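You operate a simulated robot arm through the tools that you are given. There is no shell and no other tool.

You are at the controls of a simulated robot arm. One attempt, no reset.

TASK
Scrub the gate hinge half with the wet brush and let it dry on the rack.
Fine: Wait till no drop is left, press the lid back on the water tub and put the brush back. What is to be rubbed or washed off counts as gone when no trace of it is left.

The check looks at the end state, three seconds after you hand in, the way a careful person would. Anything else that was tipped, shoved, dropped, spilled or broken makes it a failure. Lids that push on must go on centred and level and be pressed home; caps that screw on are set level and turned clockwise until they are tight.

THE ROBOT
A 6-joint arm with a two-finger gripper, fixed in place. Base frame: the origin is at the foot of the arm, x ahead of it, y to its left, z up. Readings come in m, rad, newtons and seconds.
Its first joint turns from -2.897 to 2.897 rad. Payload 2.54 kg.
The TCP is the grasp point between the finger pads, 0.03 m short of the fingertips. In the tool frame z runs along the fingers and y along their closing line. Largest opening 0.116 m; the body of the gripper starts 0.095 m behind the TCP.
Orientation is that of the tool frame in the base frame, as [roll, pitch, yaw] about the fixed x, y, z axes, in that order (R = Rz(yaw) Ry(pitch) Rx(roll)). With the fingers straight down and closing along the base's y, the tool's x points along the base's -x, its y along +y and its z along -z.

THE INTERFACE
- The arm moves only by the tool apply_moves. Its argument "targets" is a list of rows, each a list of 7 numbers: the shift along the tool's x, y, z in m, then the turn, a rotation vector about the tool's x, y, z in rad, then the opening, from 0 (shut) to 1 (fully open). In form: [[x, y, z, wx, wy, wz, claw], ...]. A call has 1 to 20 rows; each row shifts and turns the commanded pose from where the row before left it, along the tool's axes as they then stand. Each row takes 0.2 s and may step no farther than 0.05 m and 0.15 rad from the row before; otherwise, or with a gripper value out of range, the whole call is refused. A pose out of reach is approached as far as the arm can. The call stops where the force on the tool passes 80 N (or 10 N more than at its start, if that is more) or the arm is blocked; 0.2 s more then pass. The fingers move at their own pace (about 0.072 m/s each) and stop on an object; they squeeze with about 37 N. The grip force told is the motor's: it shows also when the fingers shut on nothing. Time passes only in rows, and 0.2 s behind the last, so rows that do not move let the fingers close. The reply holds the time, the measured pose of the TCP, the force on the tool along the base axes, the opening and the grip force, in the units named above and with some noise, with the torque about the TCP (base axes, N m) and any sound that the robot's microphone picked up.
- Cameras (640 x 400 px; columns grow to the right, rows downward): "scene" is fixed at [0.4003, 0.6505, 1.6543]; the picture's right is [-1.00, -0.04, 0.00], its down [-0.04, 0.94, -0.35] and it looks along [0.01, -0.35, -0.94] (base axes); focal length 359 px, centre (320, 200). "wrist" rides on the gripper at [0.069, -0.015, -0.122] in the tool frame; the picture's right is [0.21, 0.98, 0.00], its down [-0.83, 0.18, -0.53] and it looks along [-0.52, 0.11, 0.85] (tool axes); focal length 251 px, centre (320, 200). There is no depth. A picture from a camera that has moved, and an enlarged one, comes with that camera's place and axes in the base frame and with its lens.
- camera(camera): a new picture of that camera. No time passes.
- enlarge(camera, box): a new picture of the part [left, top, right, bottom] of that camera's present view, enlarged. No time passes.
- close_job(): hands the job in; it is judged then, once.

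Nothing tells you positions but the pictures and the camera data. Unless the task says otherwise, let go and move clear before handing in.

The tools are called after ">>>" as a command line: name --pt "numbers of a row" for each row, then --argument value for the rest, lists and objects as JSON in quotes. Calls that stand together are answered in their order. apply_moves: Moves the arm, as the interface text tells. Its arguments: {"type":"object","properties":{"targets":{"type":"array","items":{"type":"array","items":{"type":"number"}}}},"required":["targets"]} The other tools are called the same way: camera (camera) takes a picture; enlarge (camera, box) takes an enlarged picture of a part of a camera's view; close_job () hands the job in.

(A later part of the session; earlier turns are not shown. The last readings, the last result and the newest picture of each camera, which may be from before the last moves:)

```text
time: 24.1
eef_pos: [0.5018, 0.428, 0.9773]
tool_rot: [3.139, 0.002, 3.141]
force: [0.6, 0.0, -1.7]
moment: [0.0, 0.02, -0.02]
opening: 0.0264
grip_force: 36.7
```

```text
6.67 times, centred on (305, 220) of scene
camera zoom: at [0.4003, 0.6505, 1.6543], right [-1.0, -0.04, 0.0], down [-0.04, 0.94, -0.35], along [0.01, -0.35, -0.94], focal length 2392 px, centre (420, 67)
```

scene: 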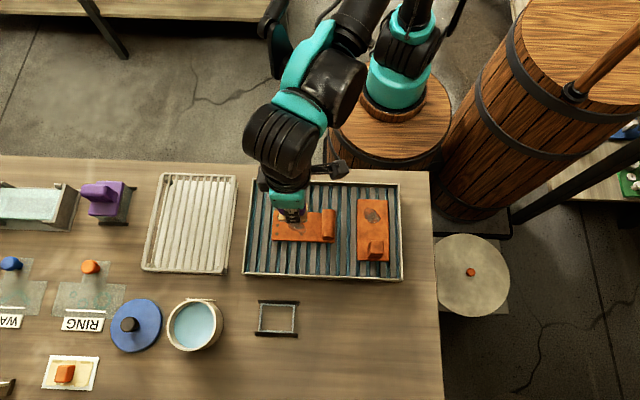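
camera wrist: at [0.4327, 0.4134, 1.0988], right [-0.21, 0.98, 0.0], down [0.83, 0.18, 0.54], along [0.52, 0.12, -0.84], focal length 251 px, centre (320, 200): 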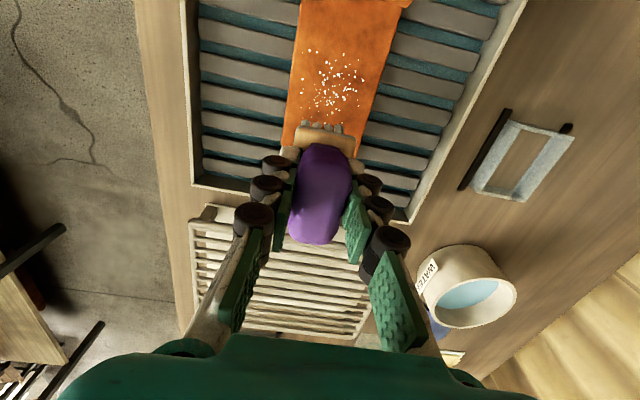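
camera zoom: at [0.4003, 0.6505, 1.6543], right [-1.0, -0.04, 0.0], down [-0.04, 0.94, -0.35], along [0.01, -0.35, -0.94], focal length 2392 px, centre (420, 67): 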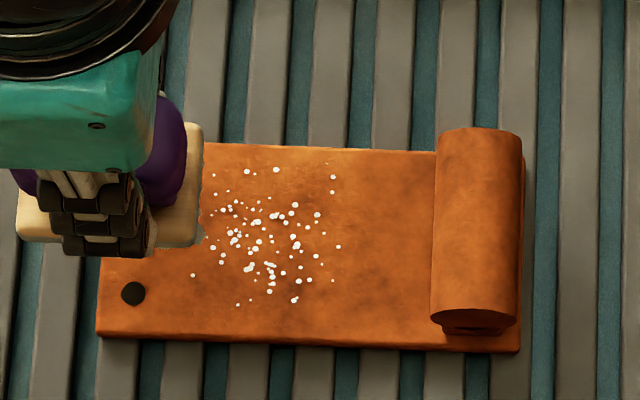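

The dark patch looks gone and drops cover the spot. I'm moving the brush away to inspect the whole area closely.

>>> apply_moves --pt "-0.03 0.03 -0.02 0 0 0 0" --pt "-0.03 0.035 -0.01 0 0 0 0" --pt "0 0.04 0 0 0 0 0" --pt "0 0.04 0 0 0 0 0" --pt "0 0 0 0 0 0 0"

>>> enlarge --camera "scene" --box '[260, 190, 350, 250]'

>>> camera --camera "scene"

```text
time: 25.4
eef_pos: [0.5607, 0.5744, 1.007]
tool_rot: [3.141, 0.002, -3.141]
force: [0.4, 0.3, -1.0]
moment: [0.01, -0.03, 0.01]
opening: 0.0263
grip_force: 37.8
```

```text
6.67 times, centred on (305, 220) of scene
camera zoom: at [0.4003, 0.6505, 1.6543], right [-1.0, -0.04, 0.0], down [-0.04, 0.94, -0.35], along [0.01, -0.35, -0.94], focal length 2392 px, centre (420, 67)
```

zoom: 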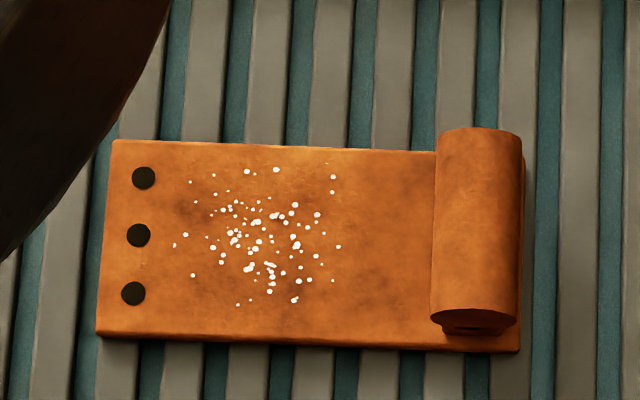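

```text
taken
```

scene: 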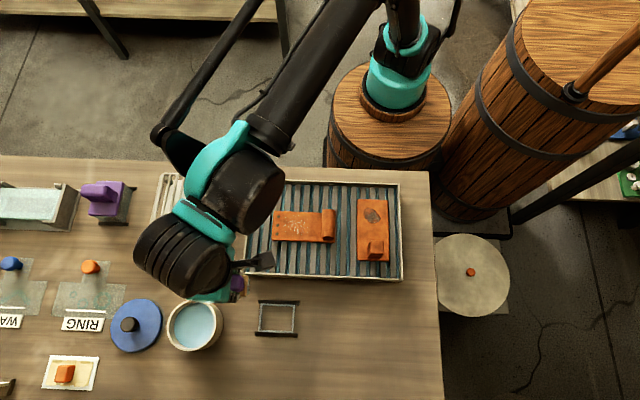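

The patch looks gone, but the plate's mottling makes faint traces hard to rule out. I'll make one more scrub pass over a slightly wider area to be safe.

>>> apply_moves --pt "0 -0.04 0 0 0 0 0" --pt "0 -0.04 0 0 0 0 0" --pt "0.03 -0.035 0.01 0 0 0 0" --pt "0.03 -0.03 0.015 0 0 0 0" --pt "0.04 0 0.0 0 0 0 0" --pt "0 0 0.02 0 0 0 0" --pt "0 0 0.01 0 0 0 0"

>>> apply_moves --pt "0 0 0.002 0 0 0 0" --pt "0 0 0.001 0 0 0 0"

```text
time: 26.9
eef_pos: [0.4614, 0.4277, 0.9513]
tool_rot: [3.139, 0.003, -3.141]
force: [0.1, -0.2, -2.1]
moment: [0.0, 0.02, 0.03]
opening: 0.0266
grip_force: 37.1
```

```text
time: 27.6
eef_pos: [0.4607, 0.4277, 0.9498]
tool_rot: [3.139, 0.002, 3.141]
force: [0.0, 2.1, -0.3]
moment: [-0.01, 0.02, -0.01]
opening: 0.0267
grip_force: 37.0
```

>>> apply_moves --pt "0 0 0.001 0 0 0 0" --pt "0 0 0 0 0 0 0"

```text
time: 28.1
eef_pos: [0.4607, 0.4285, 0.9483]
tool_rot: [3.139, 0.002, -3.141]
force: [0.2, 0.0, -2.0]
moment: [-0.01, -0.01, 0.03]
opening: 0.0263
grip_force: 36.9
```

>>> apply_moves --pt "0 0 0.001 0 0 0 0" --pt "0 0 0 0 0 0 0"

```text
time: 28.8
eef_pos: [0.4607, 0.4285, 0.948]
tool_rot: [3.14, 0.0, -3.14]
force: [0.4, -0.3, 1.6]
moment: [-0.08, 0.03, 0.03]
opening: 0.0265
grip_force: 37.1
```

Light contact again. I'm pressing half a millimetre more and making another pass, including cross strokes.

>>> apply_moves --pt "0 0 0.0005 0 0 0 0" --pt "0.012 0 0 0 0 0 0" --pt "-0.012 0 0 0 0 0 0" --pt "-0.012 0 0 0 0 0 0" --pt "0.012 0.007 0 0 0 0 0" --pt "0.012 0 0 0 0 0 0" --pt "-0.012 0 0 0 0 0 0" --pt "-0.012 0 0 0 0 0 0" --pt "0 -0.01 0 0 0 0 0" --pt "0 -0.005 0 0 0 0 0" --pt "0.012 0 0 0 0 0 0" --pt "0.012 0 0 0 0 0 0" --pt "-0.012 0 0 0 0 0 0" --pt "-0.01 0.008 0 0 0 0 0" --pt "0.01 0 0 0 0 0 0"

>>> enlarge --camera "scene" --box '[230, 160, 450, 300]'

```text
time: 31.9
eef_pos: [0.4638, 0.4287, 0.9479]
tool_rot: [3.138, 0.006, 3.137]
force: [23.6, -6.2, 31.5]
moment: [-0.38, -0.74, 0.14]
opening: 0.0267
grip_force: 37.1
```

```text
2.86 times, centred on (340, 230) of scene
camera zoom: at [0.4003, 0.6505, 1.6543], right [-1.0, -0.04, 0.0], down [-0.04, 0.94, -0.35], along [0.01, -0.35, -0.94], focal length 1025 px, centre (263, 114)
```

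zoom: 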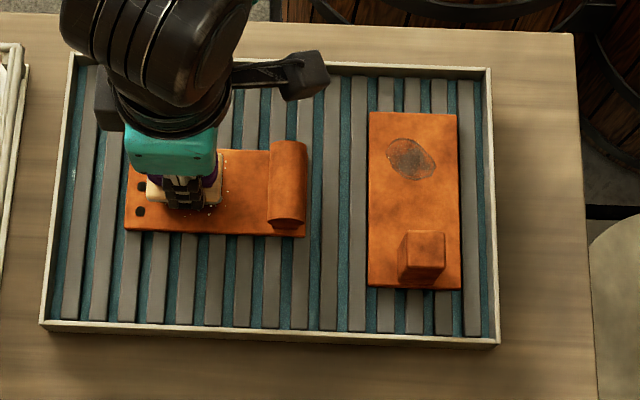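

The plate is unmoved. I'm lifting up and viewing the result and the brush in the grip.

>>> apply_moves --pt "0 0 -0.002 0 0 0 0" --pt "0 0 -0.03 0 0 0 0" --pt "0 0 -0.04 0 0 0 0" --pt "-0.04 0 0 0 0 0 0" --pt "0 0 0 0 0 0 0"

>>> camera --camera "wrist"

>>> enlarge --camera "wrist" --box '[240, 40, 400, 240]'

>>> enlarge --camera "scene" --box '[260, 190, 350, 250]'

```text
time: 33.1
eef_pos: [0.5012, 0.4283, 1.0201]
tool_rot: [3.139, 0.002, 3.141]
force: [-0.7, 0.1, -2.5]
moment: [0.02, 0.01, 0.01]
opening: 0.0265
grip_force: 37.0
```

```text
taken
camera wrist: at [0.4323, 0.4138, 1.1417], right [-0.21, 0.98, 0.0], down [0.83, 0.18, 0.54], along [0.52, 0.12, -0.84], focal length 251 px, centre (320, 200)
```

wrist: 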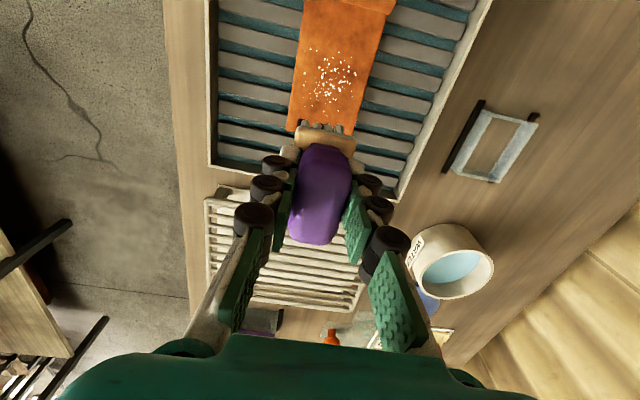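

```text
2.00 times, centred on (320, 140) of wrist
camera zoom: at [0.4323, 0.4138, 1.1417], right [-0.21, 0.98, 0.0], down [0.83, 0.18, 0.54], along [0.52, 0.12, -0.84], focal length 503 px, centre (320, 320)
```

zoom: 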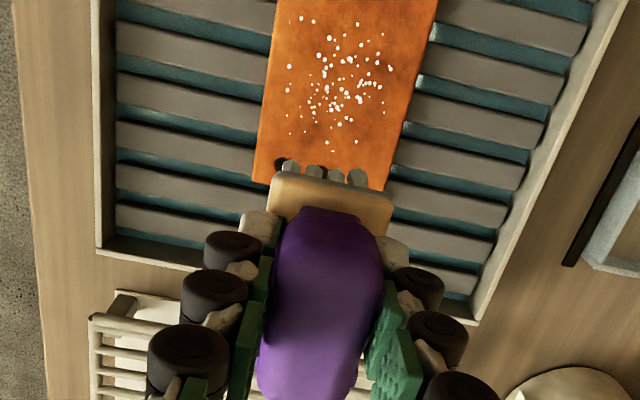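

```text
6.67 times, centred on (305, 220) of scene
camera zoom: at [0.4003, 0.6505, 1.6543], right [-1.0, -0.04, 0.0], down [-0.04, 0.94, -0.35], along [0.01, -0.35, -0.94], focal length 2392 px, centre (420, 67)
```

zoom: 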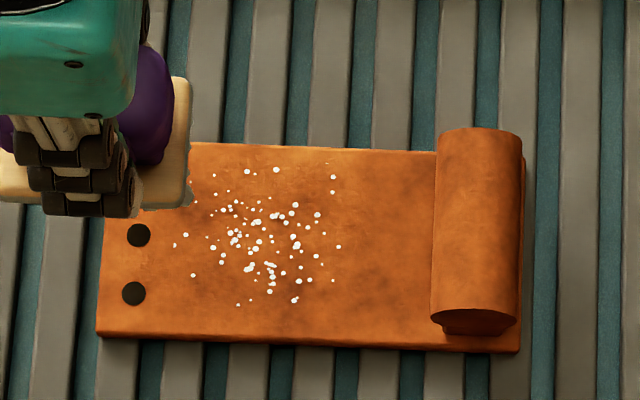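

The drops are in the same places and the area is clean, so only natural mottling is left. I'm taking the brush back above its stand at (0.486, 0.623).

>>> apply_moves --pt "0.003 0.039 0 0 0 0 0" --pt "0.003 0.039 0 0 0 0 0" --pt "0.003 0.039 0 0 0 0 0" --pt "0.003 0.039 0 0 0 0 0" --pt "0.003 0.039 0 0 0 0 0" --pt "0 0 0 0 0 0 0" --pt "0 0 0 0 0 0 0"

>>> enlarge --camera "wrist" --box '[240, 50, 400, 220]'

```text
time: 34.8
eef_pos: [0.4847, 0.623, 1.0178]
tool_rot: [3.14, 0.001, 3.139]
force: [-0.1, -0.6, -2.0]
moment: [-0.01, -0.01, -0.02]
opening: 0.0267
grip_force: 37.2
```

```text
2.35 times, centred on (320, 135) of wrist
camera zoom: at [0.417, 0.6091, 1.1408], right [-0.21, 0.98, 0.0], down [0.83, 0.18, 0.54], along [0.52, 0.12, -0.84], focal length 592 px, centre (320, 353)
```

zoom: 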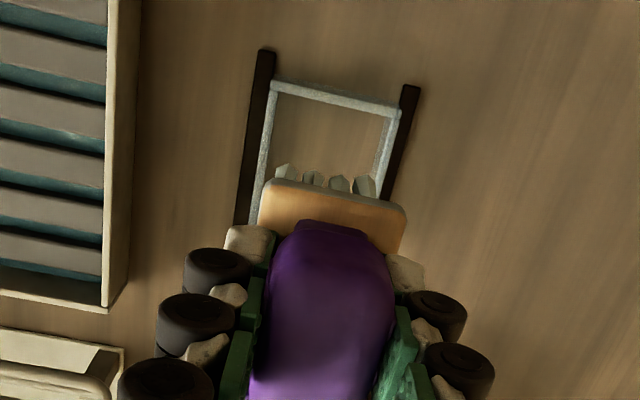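

On position. I'm lowering to just above the stand and comparing with the view I had when lifting.

>>> apply_moves --pt "-0.001 0 0.03 0 0 0 0" --pt "0 0 0.03 0 0 0 0" --pt "0 0 0.02 0 0 0 0" --pt "0 0 0 0 0 0 0"

>>> enlarge --camera "wrist" --box '[240, 50, 400, 220]'

```text
time: 35.8
eef_pos: [0.4862, 0.6223, 0.9381]
tool_rot: [3.141, 0.002, -3.141]
force: [0.6, 0.8, -1.4]
moment: [0.01, -0.01, 0.0]
opening: 0.0265
grip_force: 36.8
```

```text
2.35 times, centred on (320, 135) of wrist
camera zoom: at [0.4183, 0.6086, 1.0599], right [-0.21, 0.98, 0.0], down [0.83, 0.18, 0.54], along [0.52, 0.12, -0.84], focal length 592 px, centre (320, 353)
```

zoom: 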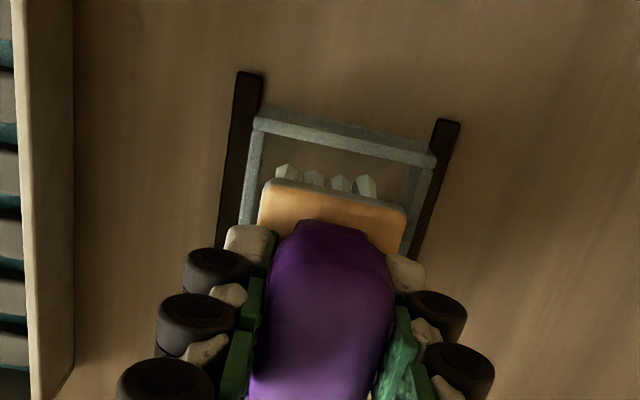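

>>> apply_moves --pt "0 0.0005 0.008 0 0 0 0" --pt "0 0 0.006 0 0 0 0" --pt "0 0 0.003 0 0 0 0" --pt "0 0 0 0 0 0 0"

>>> enlarge --camera "wrist" --box '[240, 50, 400, 220]'

```text
time: 36.8
eef_pos: [0.4861, 0.6239, 0.9229]
tool_rot: [3.139, 0.002, 3.139]
force: [0.5, -0.3, -1.0]
moment: [-0.02, 0.01, -0.03]
opening: 0.0263
grip_force: 37.2
```

```text
2.35 times, centred on (320, 135) of wrist
camera zoom: at [0.4183, 0.6089, 1.0436], right [-0.21, 0.98, 0.0], down [0.83, 0.18, 0.54], along [0.52, 0.12, -0.84], focal length 592 px, centre (320, 353)
```

zoom: 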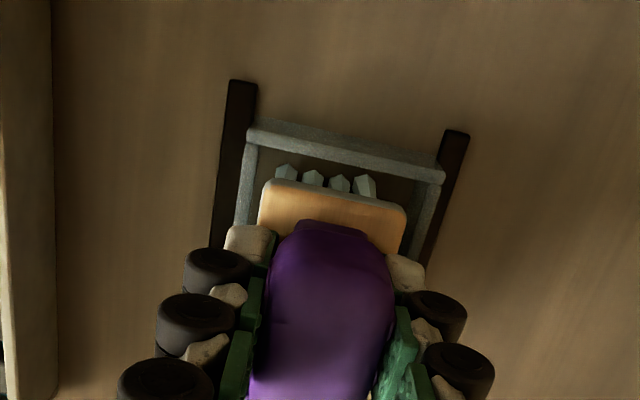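

>>> apply_moves --pt "0 0 0.002 0 0 0 0" --pt "0 0 0 0 0 0 0"

>>> apply_moves --pt "0 0 0.001 0 0 0 0" --pt "0 0 0 0 0 0 0"

```text
time: 37.4
eef_pos: [0.4861, 0.6239, 0.9205]
tool_rot: [3.141, 0.001, -3.142]
force: [0.3, 0.2, -1.9]
moment: [-0.02, 0.01, 0.04]
opening: 0.0266
grip_force: 36.9
```

```text
time: 38.0
eef_pos: [0.4864, 0.6238, 0.9197]
tool_rot: [3.138, 0.003, 3.141]
force: [0.6, -0.1, -2.4]
moment: [0.03, 0.01, -0.02]
opening: 0.0266
grip_force: 37.0
```

>>> apply_moves --pt "0 0 0.001 0 0 0 0" --pt "0 0 0 0 0 0 0"

```text
time: 38.5
eef_pos: [0.4872, 0.6243, 0.9194]
tool_rot: [3.14, 0.003, -3.141]
force: [1.2, 1.5, 5.2]
moment: [-0.03, 0.06, 0.03]
opening: 0.0265
grip_force: 37.1
```

The brush is resting on the stand with light contact. I'm opening and rising.

>>> apply_moves --pt "0 0 0 0 0 0 0.35" --pt "0 0 0 0 0 0 0.5" --pt "0 0 0 0 0 0 0.6" --pt "0 0 0 0 0 0 0.6" --pt "0 0 -0.03 0 0 0 0.6" --pt "0 0 -0.04 0 0 0 0.6" --pt "0 0 -0.05 0 0 0 0.6" --pt "0 0 0 0 0 0 0.6"

>>> camera --camera "wrist"

>>> enlarge --camera "wrist" --box '[270, 60, 390, 190]'

```text
time: 40.4
eef_pos: [0.4865, 0.6242, 1.0392]
tool_rot: [3.139, 0.002, 3.14]
force: [-0.7, -0.1, 0.0]
moment: [0.02, -0.03, -0.01]
opening: 0.0695
grip_force: 0.2
```

```text
taken
camera wrist: at [0.4184, 0.6093, 1.1604], right [-0.21, 0.98, 0.0], down [0.83, 0.18, 0.54], along [0.52, 0.12, -0.84], focal length 251 px, centre (320, 200)
```

wrist: 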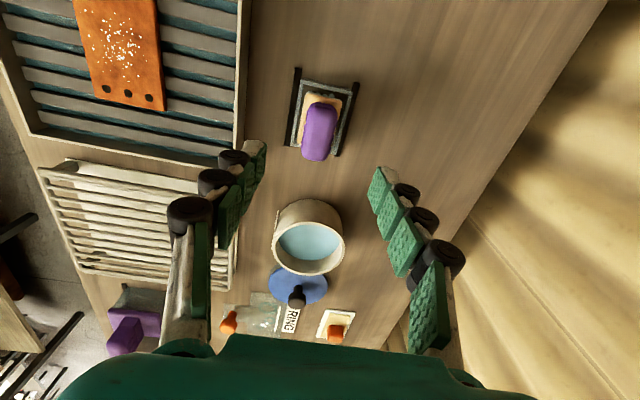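

```text
3.08 times, centred on (330, 125) of wrist
camera zoom: at [0.4184, 0.6093, 1.1604], right [-0.21, 0.98, 0.0], down [0.83, 0.18, 0.54], along [0.52, 0.12, -0.84], focal length 774 px, centre (289, 431)
```

zoom: 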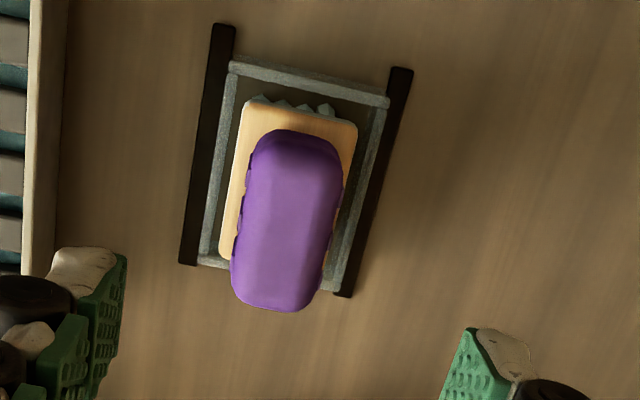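

The brush sits back in its stand as before. Next I'll grip the hinge half across its width (about y = 0.396–0.462) near its balance point x ≈ 0.425, so I'm moving above it with the gripper fully open.

>>> apply_moves --pt "0.0123 -0.0391 0 0 0 0 1" --pt "0.0123 -0.0391 0 0 0 0 1" --pt "0.0123 -0.0391 0 0 0 0 1" --pt "0.0123 -0.0391 0 0 0 0 1" --pt "0.0123 -0.0391 0.02 0 0 0 1" --pt "0 0 0.03 0 0 0 1" --pt "0 0 0 0 0 0 1"

>>> camera --camera "wrist"

>>> enlarge --camera "wrist" --box '[180, 60, 460, 235]'

>>> enlarge --camera "scene" --box '[230, 160, 450, 300]'

```text
time: 42.0
eef_pos: [0.4247, 0.4282, 0.9867]
tool_rot: [3.139, 0.002, -3.141]
force: [-0.4, 0.2, 0.4]
moment: [0.01, 0.01, 0.01]
opening: 0.1159
grip_force: 0.0
```

```text
taken
camera wrist: at [0.3567, 0.4129, 1.1093], right [-0.21, 0.98, 0.0], down [0.83, 0.18, 0.54], along [0.52, 0.12, -0.84], focal length 251 px, centre (320, 200)
```

wrist: 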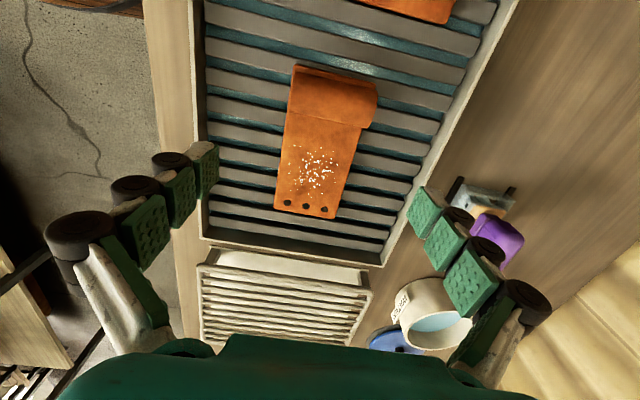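

```text
2.29 times, centred on (320, 148) of wrist
camera zoom: at [0.3567, 0.4129, 1.1093], right [-0.21, 0.98, 0.0], down [0.83, 0.18, 0.54], along [0.52, 0.12, -0.84], focal length 575 px, centre (320, 320)
```

zoom: 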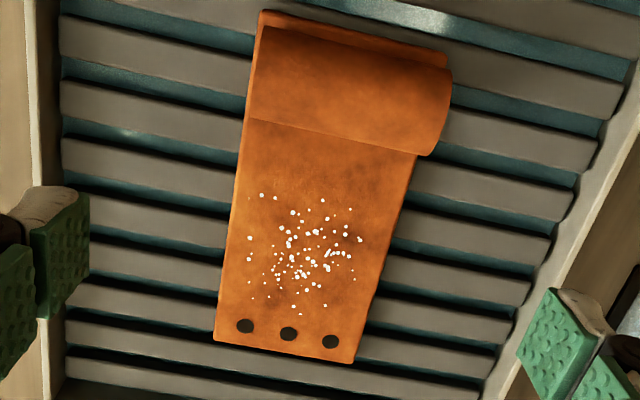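

```text
2.86 times, centred on (340, 230) of scene
camera zoom: at [0.4003, 0.6505, 1.6543], right [-1.0, -0.04, 0.0], down [-0.04, 0.94, -0.35], along [0.01, -0.35, -0.94], focal length 1025 px, centre (263, 114)
```

zoom: 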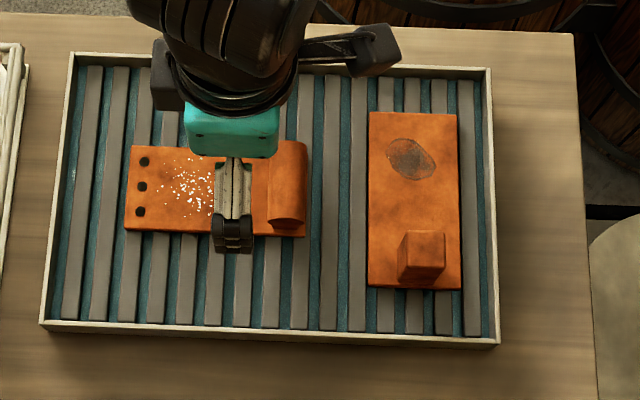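

The grip point lines up with the plate's centreline just ahead of the knuckle. I'm descending until the fingertips feel the slats beside the plate.

>>> apply_moves --pt "0 0.0005 0.03 0 0 0 1" --pt "0 0 0.025 0 0 0 1" --pt "0 0 0.008 0 0 0 1" --pt "0 0 0.004 0 0 0 1" --pt "0 0 0 0 0 0 1"

>>> enlarge --camera "wrist" --box '[180, 60, 460, 235]'

```text
time: 43.1
eef_pos: [0.4248, 0.4301, 0.921]
tool_rot: [3.14, 0.001, 3.141]
force: [-0.6, 0.8, -0.1]
moment: [0.02, 0.01, 0.01]
opening: 0.1158
grip_force: 0.0
```

```text
2.29 times, centred on (320, 148) of wrist
camera zoom: at [0.3565, 0.4141, 1.0425], right [-0.21, 0.98, 0.0], down [0.83, 0.18, 0.54], along [0.52, 0.12, -0.84], focal length 575 px, centre (320, 320)
```

zoom: 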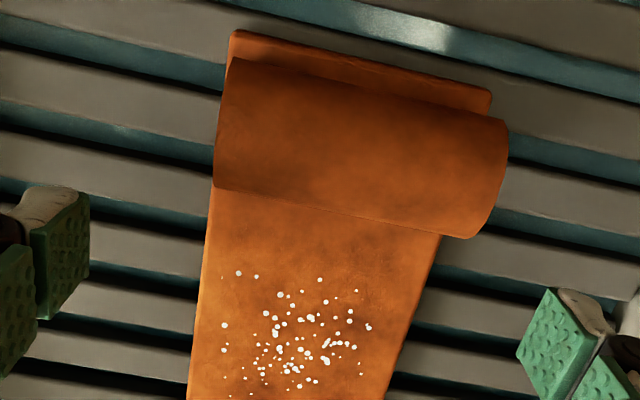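

>>> apply_moves --pt "-0.003 -0.001 0.003 0 0 0 1" --pt "0 0 0.002 0 0 0 1" --pt "0 0 0.001 0 0 0 1" --pt "0 0 0 0 0 0 1"

>>> apply_moves --pt "0 0 0.001 0 0 0 1" --pt "0 0 0.001 0 0 0 1"

```text
time: 44.1
eef_pos: [0.4285, 0.4291, 0.9137]
tool_rot: [3.139, 0.002, -3.141]
force: [-0.9, 0.4, 0.8]
moment: [0.03, 0.03, -0.03]
opening: 0.1161
grip_force: 0.1
```

```text
time: 44.8
eef_pos: [0.428, 0.4289, 0.9131]
tool_rot: [3.141, 0.002, -3.14]
force: [0.5, -0.3, 0.5]
moment: [-0.02, -0.02, 0.01]
opening: 0.1159
grip_force: 0.0
```

>>> apply_moves --pt "0 0 0.001 0 0 0 1" --pt "0 0 0.001 0 0 0 1"

>>> apply_moves --pt "0 0 0.001 0 0 0 1" --pt "0 0 0.0005 0 0 0 1"

>>> apply_moves --pt "0 0 0.001 0 0 0 1" --pt "0 0 0 0 0 0 1"

```text
time: 45.4
eef_pos: [0.4278, 0.4277, 0.9104]
tool_rot: [3.14, 0.001, -3.142]
force: [-0.1, -0.4, -0.2]
moment: [0.01, -0.05, 0.0]
opening: 0.116
grip_force: 0.1
```

```text
time: 46.0
eef_pos: [0.4285, 0.4277, 0.9085]
tool_rot: [3.138, 0.001, -3.141]
force: [0.1, 0.0, 0.0]
moment: [0.03, 0.02, -0.01]
opening: 0.1162
grip_force: 0.1
```

```text
time: 46.5
eef_pos: [0.428, 0.4274, 0.909]
tool_rot: [3.139, 0.003, 3.141]
force: [0.4, -0.4, -0.8]
moment: [-0.01, 0.03, -0.03]
opening: 0.116
grip_force: 0.1
```

>>> enlarge --camera "scene" --box '[270, 190, 350, 260]'

>>> enlarge --camera "wrist" --box '[180, 60, 460, 235]'

```text
5.71 times, centred on (310, 225) of scene
camera zoom: at [0.4003, 0.6505, 1.6543], right [-1.0, -0.04, 0.0], down [-0.04, 0.94, -0.35], along [0.01, -0.35, -0.94], focal length 2050 px, centre (377, 57)
```

zoom: 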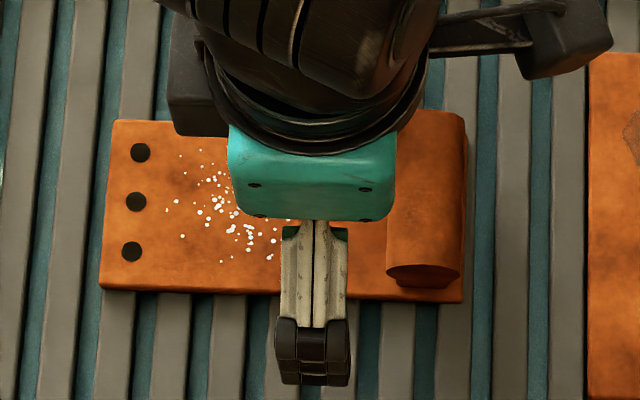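

```text
2.29 times, centred on (320, 148) of wrist
camera zoom: at [0.3599, 0.4133, 1.03], right [-0.21, 0.98, 0.0], down [0.83, 0.18, 0.54], along [0.52, 0.12, -0.84], focal length 575 px, centre (320, 320)
```

zoom: 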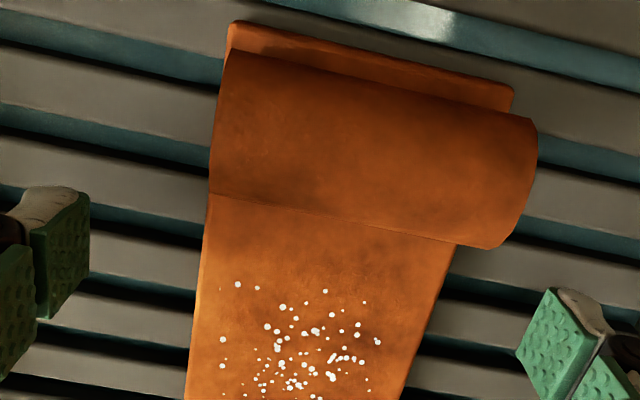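

>>> apply_moves --pt "0 0 0.001 0 0 0 1" --pt "0 0 0 0 0 0 1"

>>> apply_moves --pt "0 0 0.001 0 0 0 1" --pt "0 0 0 0 0 0 1"

>>> apply_moves --pt "0 0 0.001 0 0 0 1" --pt "0 0 0 0 0 0 1"

```text
time: 47.1
eef_pos: [0.4277, 0.4289, 0.908]
tool_rot: [3.14, 0.002, 3.141]
force: [-0.3, 0.1, 0.4]
moment: [0.02, 0.02, -0.01]
opening: 0.1161
grip_force: 0.1
```

```text
time: 47.8
eef_pos: [0.4277, 0.4285, 0.9069]
tool_rot: [3.14, 0.003, -3.141]
force: [0.6, -0.6, 0.1]
moment: [-0.02, -0.04, 0.0]
opening: 0.1157
grip_force: 0.1
```

```text
time: 48.4
eef_pos: [0.4274, 0.4269, 0.9053]
tool_rot: [3.14, 0.002, -3.141]
force: [-0.1, -0.3, 0.0]
moment: [0.03, 0.02, -0.01]
opening: 0.1159
grip_force: 0.0
```

>>> apply_moves --pt "0 0 0.001 0 0 0 1" --pt "0 0 0 0 0 0 1"

>>> apply_moves --pt "0 0 0.001 0 0 0 1" --pt "0 0 0 0 0 0 1"

```text
time: 49.0
eef_pos: [0.4276, 0.4276, 0.9051]
tool_rot: [3.141, 0.0, -3.142]
force: [0.8, -0.5, 0.2]
moment: [-0.02, 0.0, -0.01]
opening: 0.1159
grip_force: 0.1
```

```text
time: 49.5
eef_pos: [0.4276, 0.4285, 0.9041]
tool_rot: [3.138, 0.001, 3.141]
force: [-0.4, -1.1, -0.3]
moment: [0.01, -0.01, -0.01]
opening: 0.1158
grip_force: 0.0
```

The fingertips are well below the plate's top and not touching anything. I'm closing on the plate's edges.

>>> apply_moves --pt "0 0 0 0 0 0 0.75" --pt "0 0 0 0 0 0 0.6" --pt "0 0 0 0 0 0 0.5" --pt "0 0 0 0 0 0 0.4" --pt "0 0 0 0 0 0 0.3" --pt "0 0 0 0 0 0 0.2" --pt "0 0 0 0 0 0 0.0"

>>> enlarge --camera "wrist" --box '[180, 60, 460, 235]'

>>> enlarge --camera "scene" --box '[230, 160, 450, 300]'

```text
time: 50.8
eef_pos: [0.4286, 0.4259, 0.9078]
tool_rot: [-3.141, 0.004, 3.138]
force: [0.1, -3.7, 79.8]
moment: [-0.54, 0.15, -0.01]
opening: 0.075
grip_force: 44.4
stopped in row 6: the force on the tool passed its limit at 82 N (the readings are from after the stop); the commanded pose is now the measured one
```

```text
2.29 times, centred on (320, 148) of wrist
camera zoom: at [0.3596, 0.4123, 1.0287], right [-0.21, 0.98, 0.0], down [0.82, 0.18, 0.54], along [0.52, 0.11, -0.84], focal length 575 px, centre (320, 320)
```

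zoom: 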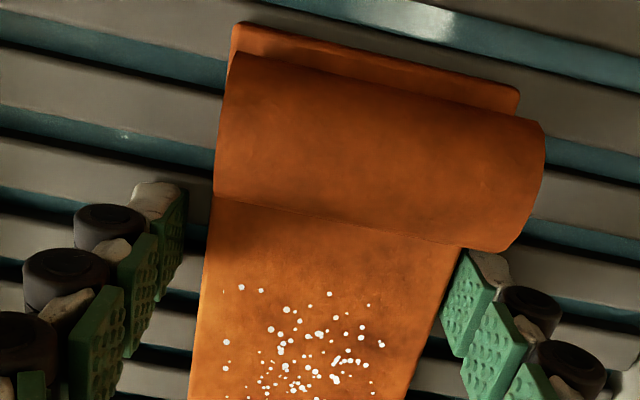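

```text
2.86 times, centred on (340, 230) of scene
camera zoom: at [0.4003, 0.6505, 1.6543], right [-1.0, -0.04, 0.0], down [-0.04, 0.94, -0.35], along [0.01, -0.35, -0.94], focal length 1025 px, centre (263, 114)
```

zoom: 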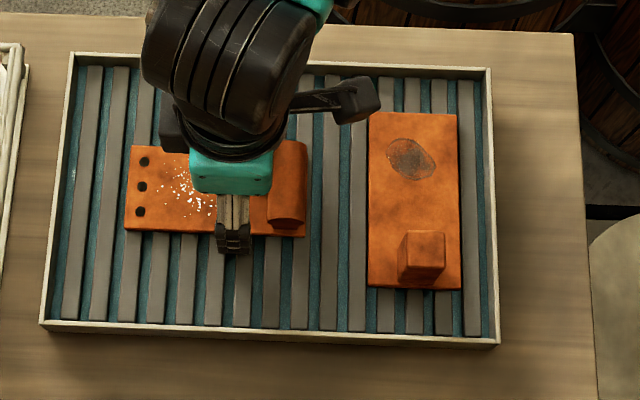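

As the fingers close their tips dip, and they pressed onto the slats. Nothing has shifted. I'm raising 3 mm to unload, then closing the rest of the way.

>>> apply_moves --pt "0 0 -0.002 0 0 0 0.645" --pt "0 0 -0.001 0 0 0 0.645" --pt "0 0 0 0 0 0 0.645"

```text
time: 51.6
eef_pos: [0.4287, 0.4274, 0.9073]
tool_rot: [-3.141, 0.002, 3.14]
force: [-3.8, -0.4, 3.3]
moment: [-0.12, 0.12, -0.08]
opening: 0.0758
grip_force: 0.1
```

>>> apply_moves --pt "0 0.001 -0.0015 0 0 0 0.645" --pt "0 0 0 0 0 0 0.6" --pt "0 0 0 0 0 0 0.55" --pt "0 0 0 0 0 0 0.5" --pt "0 0 0 0 0 0 0.3" --pt "0 0 0 0 0 0 0.0"

>>> enlarge --camera "wrist" --box '[180, 60, 460, 235]'

```text
time: 53.0
eef_pos: [0.4289, 0.4285, 0.9094]
tool_rot: [3.14, 0.002, 3.139]
force: [1.9, 11.6, 8.9]
moment: [0.42, 0.09, -0.11]
opening: 0.0675
grip_force: 37.1
```

```text
2.29 times, centred on (320, 148) of wrist
camera zoom: at [0.3605, 0.4145, 1.0305], right [-0.21, 0.98, 0.0], down [0.82, 0.18, 0.54], along [0.52, 0.11, -0.84], focal length 575 px, centre (320, 320)
```

zoom: 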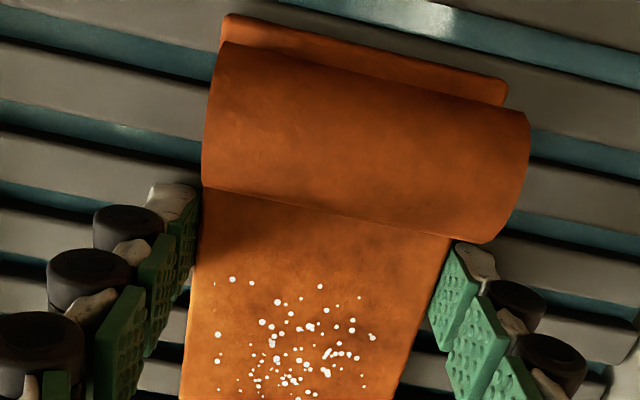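

The plate is gripped at 0.0675 m, matching its width. I'm lifting slowly and checking.

>>> apply_moves --pt "0 0 -0.004 0 0 0 0" --pt "0 0 -0.006 0 0 0 0" --pt "0 0 -0.01 0 0 0 0" --pt "0 0 0 0 0 0 0"

>>> camera --camera "wrist"

>>> enlarge --camera "scene" --box '[230, 160, 450, 300]'

```text
time: 54.0
eef_pos: [0.4286, 0.4282, 0.9299]
tool_rot: [-3.141, 0.002, 3.14]
force: [0.4, -0.2, -4.9]
moment: [0.02, -0.05, 0.02]
opening: 0.0675
grip_force: 36.5
```

```text
taken
camera wrist: at [0.3604, 0.4136, 1.0505], right [-0.21, 0.98, 0.0], down [0.82, 0.18, 0.54], along [0.52, 0.11, -0.84], focal length 251 px, centre (320, 200)
```

wrist: 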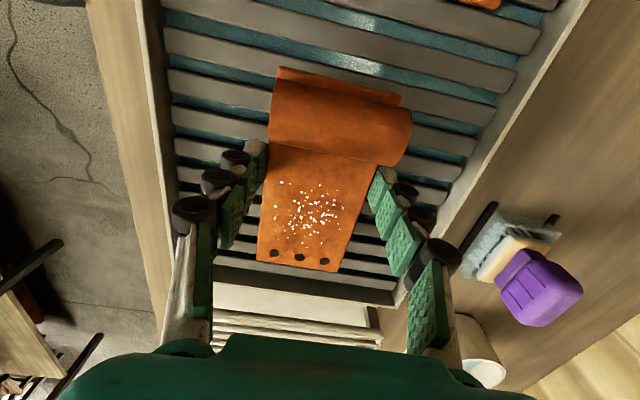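

```text
2.86 times, centred on (340, 230) of scene
camera zoom: at [0.4003, 0.6505, 1.6543], right [-1.0, -0.04, 0.0], down [-0.04, 0.94, -0.35], along [0.01, -0.35, -0.94], focal length 1025 px, centre (263, 114)
```

zoom: 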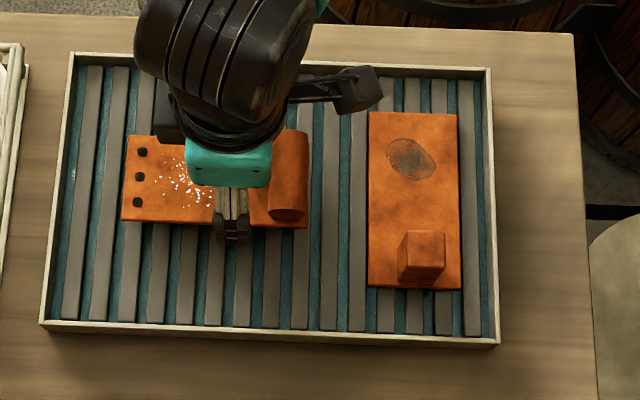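

It is lifted level, weighing about 5 N, and sits well balanced. I'm raising and carrying it over to the rack, aiming the TCP at (0.674, 0.428).

>>> apply_moves --pt "0 0 -0.03 0 0 0 0" --pt "0 0 -0.03 0 0 0 0" --pt "-0.03 0 0 0 0 0 0" --pt "-0.036 0 0 0 0 0 0" --pt "-0.036 0 0 0 0 0 0" --pt "-0.036 0 0 0 0 0 0" --pt "-0.036 0 0 0 0 0 0" --pt "-0.036 0 0 0 0 0 0" --pt "-0.0355 0 0 0 0 0 0" --pt "0 0 0 0 0 0 0"

>>> camera --camera "wrist"

>>> camera --camera "scene"

```text
time: 56.2
eef_pos: [0.6754, 0.4278, 0.9906]
tool_rot: [3.14, 0.002, 3.139]
force: [-0.7, -0.6, -5.7]
moment: [-0.01, -0.08, 0.02]
opening: 0.0677
grip_force: 37.0
```

```text
taken
camera wrist: at [0.6065, 0.4135, 1.1114], right [-0.21, 0.98, 0.0], down [0.82, 0.18, 0.54], along [0.52, 0.11, -0.84], focal length 251 px, centre (320, 200)
```

wrist: 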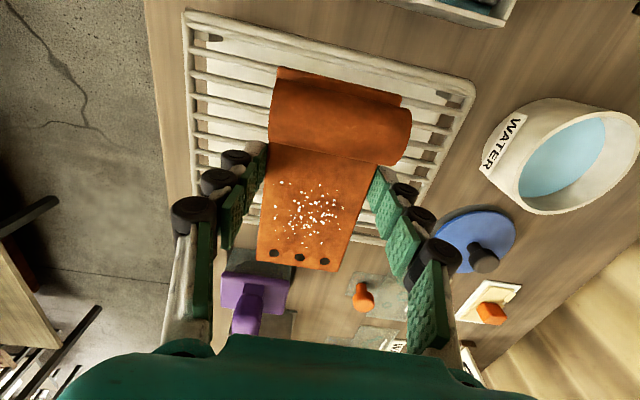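

```text
taken
```

scene: 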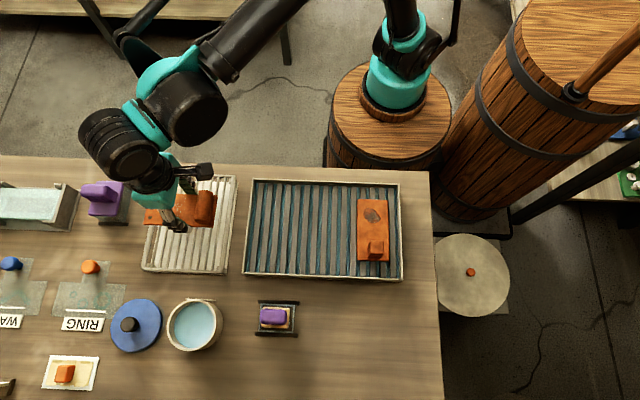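

The hinge is centred over the rack, spanning about x 0.62–0.76 against the rack's 0.60–0.775. I'm lowering in stages until it rests.

>>> apply_moves --pt "0 0 0.025 0 0 0 0" --pt "0 0 0.015 0 0 0 0" --pt "0 0 0.005 0 0 0 0" --pt "0 0 0 0 0 0 0"

>>> camera --camera "wrist"

>>> enlarge --camera "scene" --box '[120, 160, 260, 290]'

```text
time: 57.2
eef_pos: [0.6744, 0.4284, 0.9454]
tool_rot: [3.141, 0.002, 3.139]
force: [0.4, -0.2, -6.8]
moment: [-0.01, -0.06, 0.0]
opening: 0.0676
grip_force: 36.5
```

```text
taken
camera wrist: at [0.6061, 0.4138, 1.0662], right [-0.21, 0.98, 0.0], down [0.82, 0.18, 0.54], along [0.52, 0.11, -0.84], focal length 251 px, centre (320, 200)
```

wrist: 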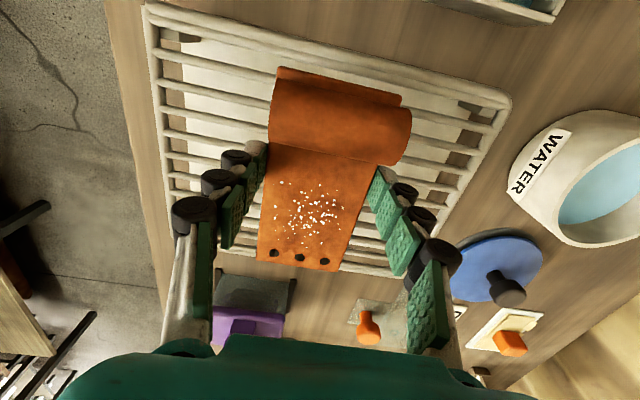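

```text
3.08 times, centred on (190, 225) of scene
camera zoom: at [0.4003, 0.6505, 1.6543], right [-1.0, -0.04, 0.0], down [-0.04, 0.94, -0.35], along [0.01, -0.35, -0.94], focal length 1104 px, centre (720, 123)
```

zoom: 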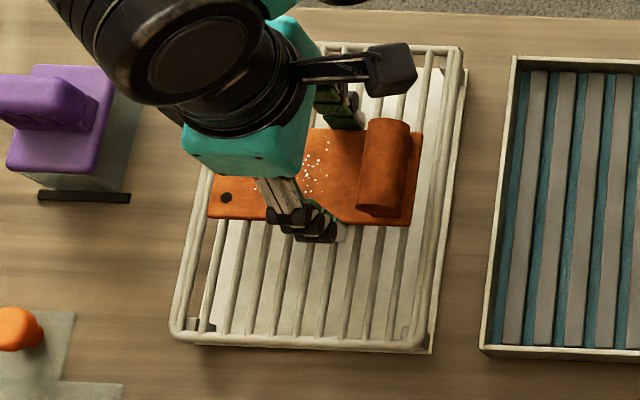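

>>> apply_moves --pt "0 0 0.004 0 0 0 0" --pt "0 0 0.002 0 0 0 0" --pt "0 0 0.002 0 0 0 0"

>>> apply_moves --pt "0 0 0.002 0 0 0 0" --pt "0 0 0.001 0 0 0 0"

```text
time: 58.0
eef_pos: [0.6737, 0.4291, 0.9369]
tool_rot: [-3.141, 0.001, -3.141]
force: [0.5, 0.3, -5.8]
moment: [0.01, -0.04, 0.0]
opening: 0.0674
grip_force: 36.8
```

```text
time: 58.6
eef_pos: [0.6743, 0.4279, 0.9339]
tool_rot: [3.141, 0.001, 3.14]
force: [0.3, -0.1, -5.3]
moment: [0.04, -0.05, -0.03]
opening: 0.0675
grip_force: 36.6
```

>>> apply_moves --pt "0 0 0.001 0 0 0 0" --pt "0 0 0.001 0 0 0 0"

>>> apply_moves --pt "0 0 0.001 0 0 0 0" --pt "0 0 0.001 0 0 0 0"

```text
time: 59.2
eef_pos: [0.6744, 0.428, 0.9306]
tool_rot: [-3.141, 0.001, 3.14]
force: [-0.6, 0.8, -6.1]
moment: [0.04, -0.05, -0.01]
opening: 0.0675
grip_force: 36.9
```

```text
time: 59.8
eef_pos: [0.6742, 0.4281, 0.9281]
tool_rot: [-3.14, 0.001, 3.14]
force: [0.2, -0.7, -6.6]
moment: [0.02, -0.06, 0.0]
opening: 0.0674
grip_force: 37.2
```

>>> apply_moves --pt "0 0 0.001 0 0 0 0" --pt "0 0 0.001 0 0 0 0"

>>> apply_moves --pt "0 0 0.001 0 0 0 0" --pt "0 0 0 0 0 0 0"

>>> enlarge --camera "wrist" --box '[180, 60, 460, 235]'

```text
time: 60.4
eef_pos: [0.6743, 0.4298, 0.9271]
tool_rot: [-3.141, 0.002, 3.138]
force: [0.3, 0.9, -6.3]
moment: [-0.03, -0.04, -0.02]
opening: 0.0673
grip_force: 36.5
```

```text
time: 61.0
eef_pos: [0.6755, 0.4277, 0.926]
tool_rot: [3.14, 0.003, 3.14]
force: [4.6, 3.3, 18.2]
moment: [0.02, 0.74, -0.12]
opening: 0.0675
grip_force: 37.1
```

```text
2.29 times, centred on (320, 148) of wrist
camera zoom: at [0.6058, 0.4137, 1.0485], right [-0.21, 0.98, 0.0], down [0.82, 0.18, 0.54], along [0.52, 0.11, -0.84], focal length 575 px, centre (320, 320)
```

zoom: 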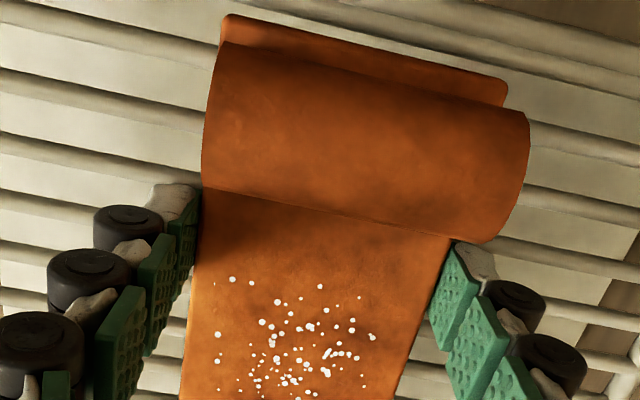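

It is resting on the rack. I'm easing off a hair, opening modestly and rising straight up.

>>> apply_moves --pt "0 0 -0.0005 0 0 0 0.6" --pt "0 0 0 0 0 0 0.7" --pt "0 0 0 0 0 0 0.8" --pt "0 0 0 0 0 0 0.8" --pt "0 0 -0.01 0 0 0 0.8" --pt "0 0 -0.03 0 0 0 0.8" --pt "0 0 -0.05 0 0 0 0.8" --pt "0 0 0 0 0 0 0.8"

>>> camera --camera "wrist"

>>> enlarge --camera "scene" --box '[120, 160, 260, 290]'

```text
time: 62.8
eef_pos: [0.6739, 0.4282, 1.0181]
tool_rot: [3.142, 0.002, 3.141]
force: [-0.3, -0.3, -0.6]
moment: [-0.02, 0.02, -0.01]
opening: 0.0929
grip_force: 0.0
```

```text
taken
camera wrist: at [0.6058, 0.4142, 1.1385], right [-0.21, 0.98, 0.0], down [0.82, 0.18, 0.54], along [0.52, 0.11, -0.84], focal length 251 px, centre (320, 200)
```

wrist: 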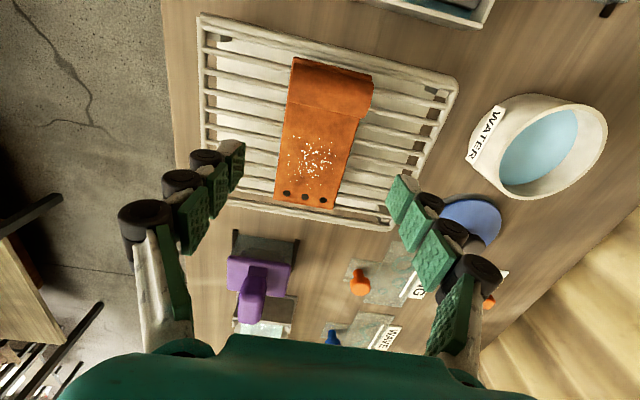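

```text
3.08 times, centred on (190, 225) of scene
camera zoom: at [0.4003, 0.6505, 1.6543], right [-1.0, -0.04, 0.0], down [-0.04, 0.94, -0.35], along [0.01, -0.35, -0.94], focal length 1104 px, centre (720, 123)
```

zoom: 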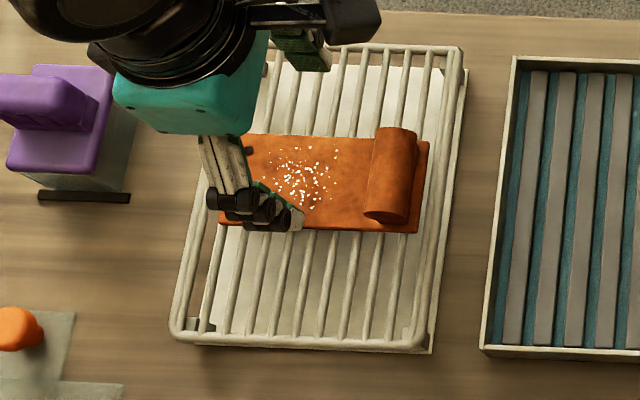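

The hinge half is lying level on the rack with drops drying. Next is the tub's lid, so I'm moving the camera to see it and its knob clearly.

>>> apply_moves --pt "0 0 -0.04 0 0 0 0.8" --pt "0.003 0.038 0 0 0 0 0.8" --pt "0.003 0.038 0 0 0 0 0.8" --pt "0.003 0.038 0 0 0 0 0.8" --pt "0.003 0.038 0 0 0 0 0.8" --pt "0.003 0.038 0 0 0 0 0.8" --pt "0 0 0 0 0 0 0.8"

>>> camera --camera "wrist"

>>> enlarge --camera "wrist" --box '[240, 130, 400, 260]'

>>> camera --camera "scene"

>>> enlarge --camera "scene" --box '[90, 280, 240, 370]'

```text
time: 64.4
eef_pos: [0.6584, 0.6195, 1.0568]
tool_rot: [3.141, 0.003, 3.14]
force: [0.2, 0.5, 0.1]
moment: [0.01, 0.03, 0.0]
opening: 0.0928
grip_force: 0.0
```

```text
taken
camera wrist: at [0.591, 0.6036, 1.1775], right [-0.21, 0.98, 0.0], down [0.82, 0.18, 0.54], along [0.52, 0.11, -0.84], focal length 251 px, centre (320, 200)
```

wrist: 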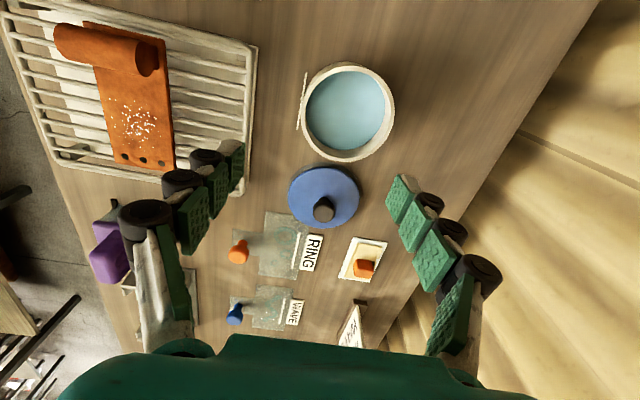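

```text
3.08 times, centred on (320, 195) of wrist
camera zoom: at [0.591, 0.6036, 1.1775], right [-0.21, 0.98, 0.0], down [0.82, 0.18, 0.54], along [0.52, 0.11, -0.84], focal length 774 px, centre (320, 215)
```

zoom: 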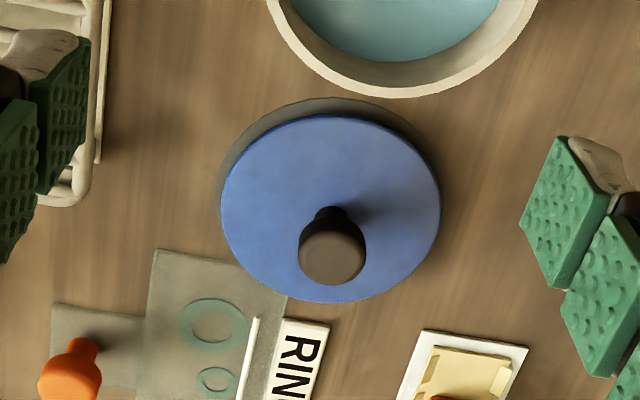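

```text
taken
```

scene: 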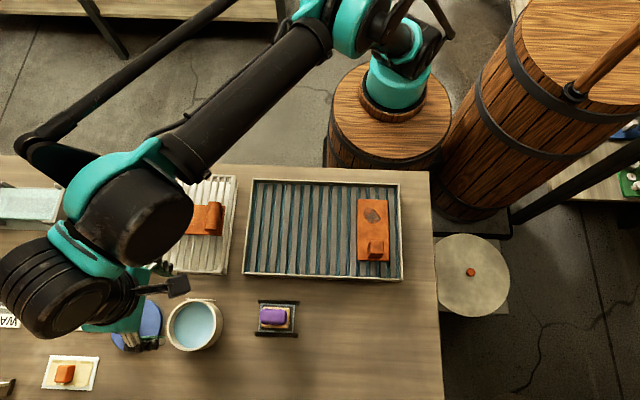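

```text
4.27 times, centred on (165, 325) of scene
camera zoom: at [0.4003, 0.6505, 1.6543], right [-1.0, -0.04, 0.0], down [-0.04, 0.94, -0.35], along [0.01, -0.35, -0.94], focal length 1531 px, centre (981, -333)
```

zoom: 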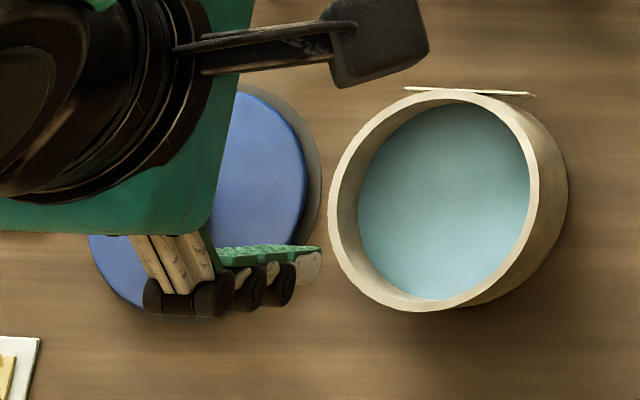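

The lid's knob is at about (0.772, 0.65). I'm moving above it at a safe height to check reach and centring.

>>> apply_moves --pt "-0.038 0.0102 0.01 0 0 0 0.8" --pt "-0.038 0.0102 0.02 0 0 0 0.8" --pt "-0.0376 0.0102 0.02 0 0 0 0.8" --pt "0 0 0 0 0 0 0.8" --pt "0 0 0 0 0 0 0.8"

>>> camera --camera "wrist"

>>> enlarge --camera "wrist" --box '[240, 90, 400, 220]'

```text
time: 65.6
eef_pos: [0.7679, 0.6415, 1.0034]
tool_rot: [-3.141, 0.003, 3.141]
force: [-0.2, 0.6, -0.3]
moment: [0.01, 0.02, -0.01]
opening: 0.0928
grip_force: 0.0
out of reach, approached as far as the arm can: row 3
```

```text
taken
camera wrist: at [0.6996, 0.6267, 1.1244], right [-0.21, 0.98, 0.0], down [0.82, 0.18, 0.54], along [0.52, 0.11, -0.84], focal length 251 px, centre (320, 200)
```

wrist: 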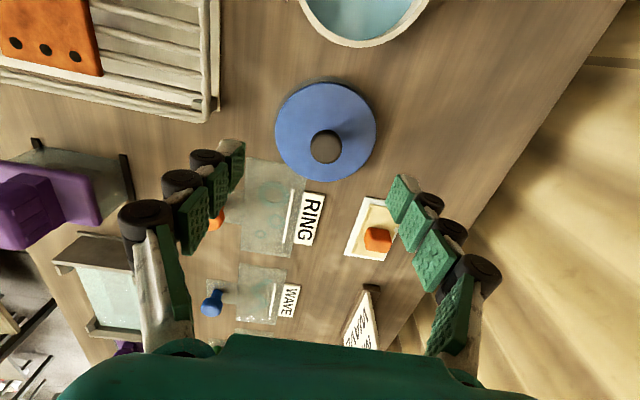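

```text
3.08 times, centred on (320, 155) of wrist
camera zoom: at [0.6996, 0.6267, 1.1244], right [-0.21, 0.98, 0.0], down [0.82, 0.18, 0.54], along [0.52, 0.11, -0.84], focal length 774 px, centre (320, 338)
```

zoom: 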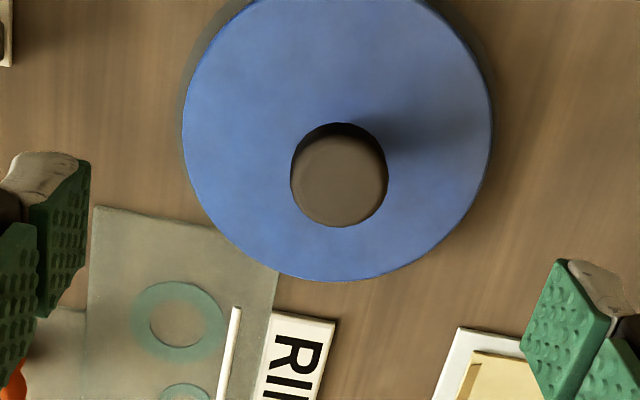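

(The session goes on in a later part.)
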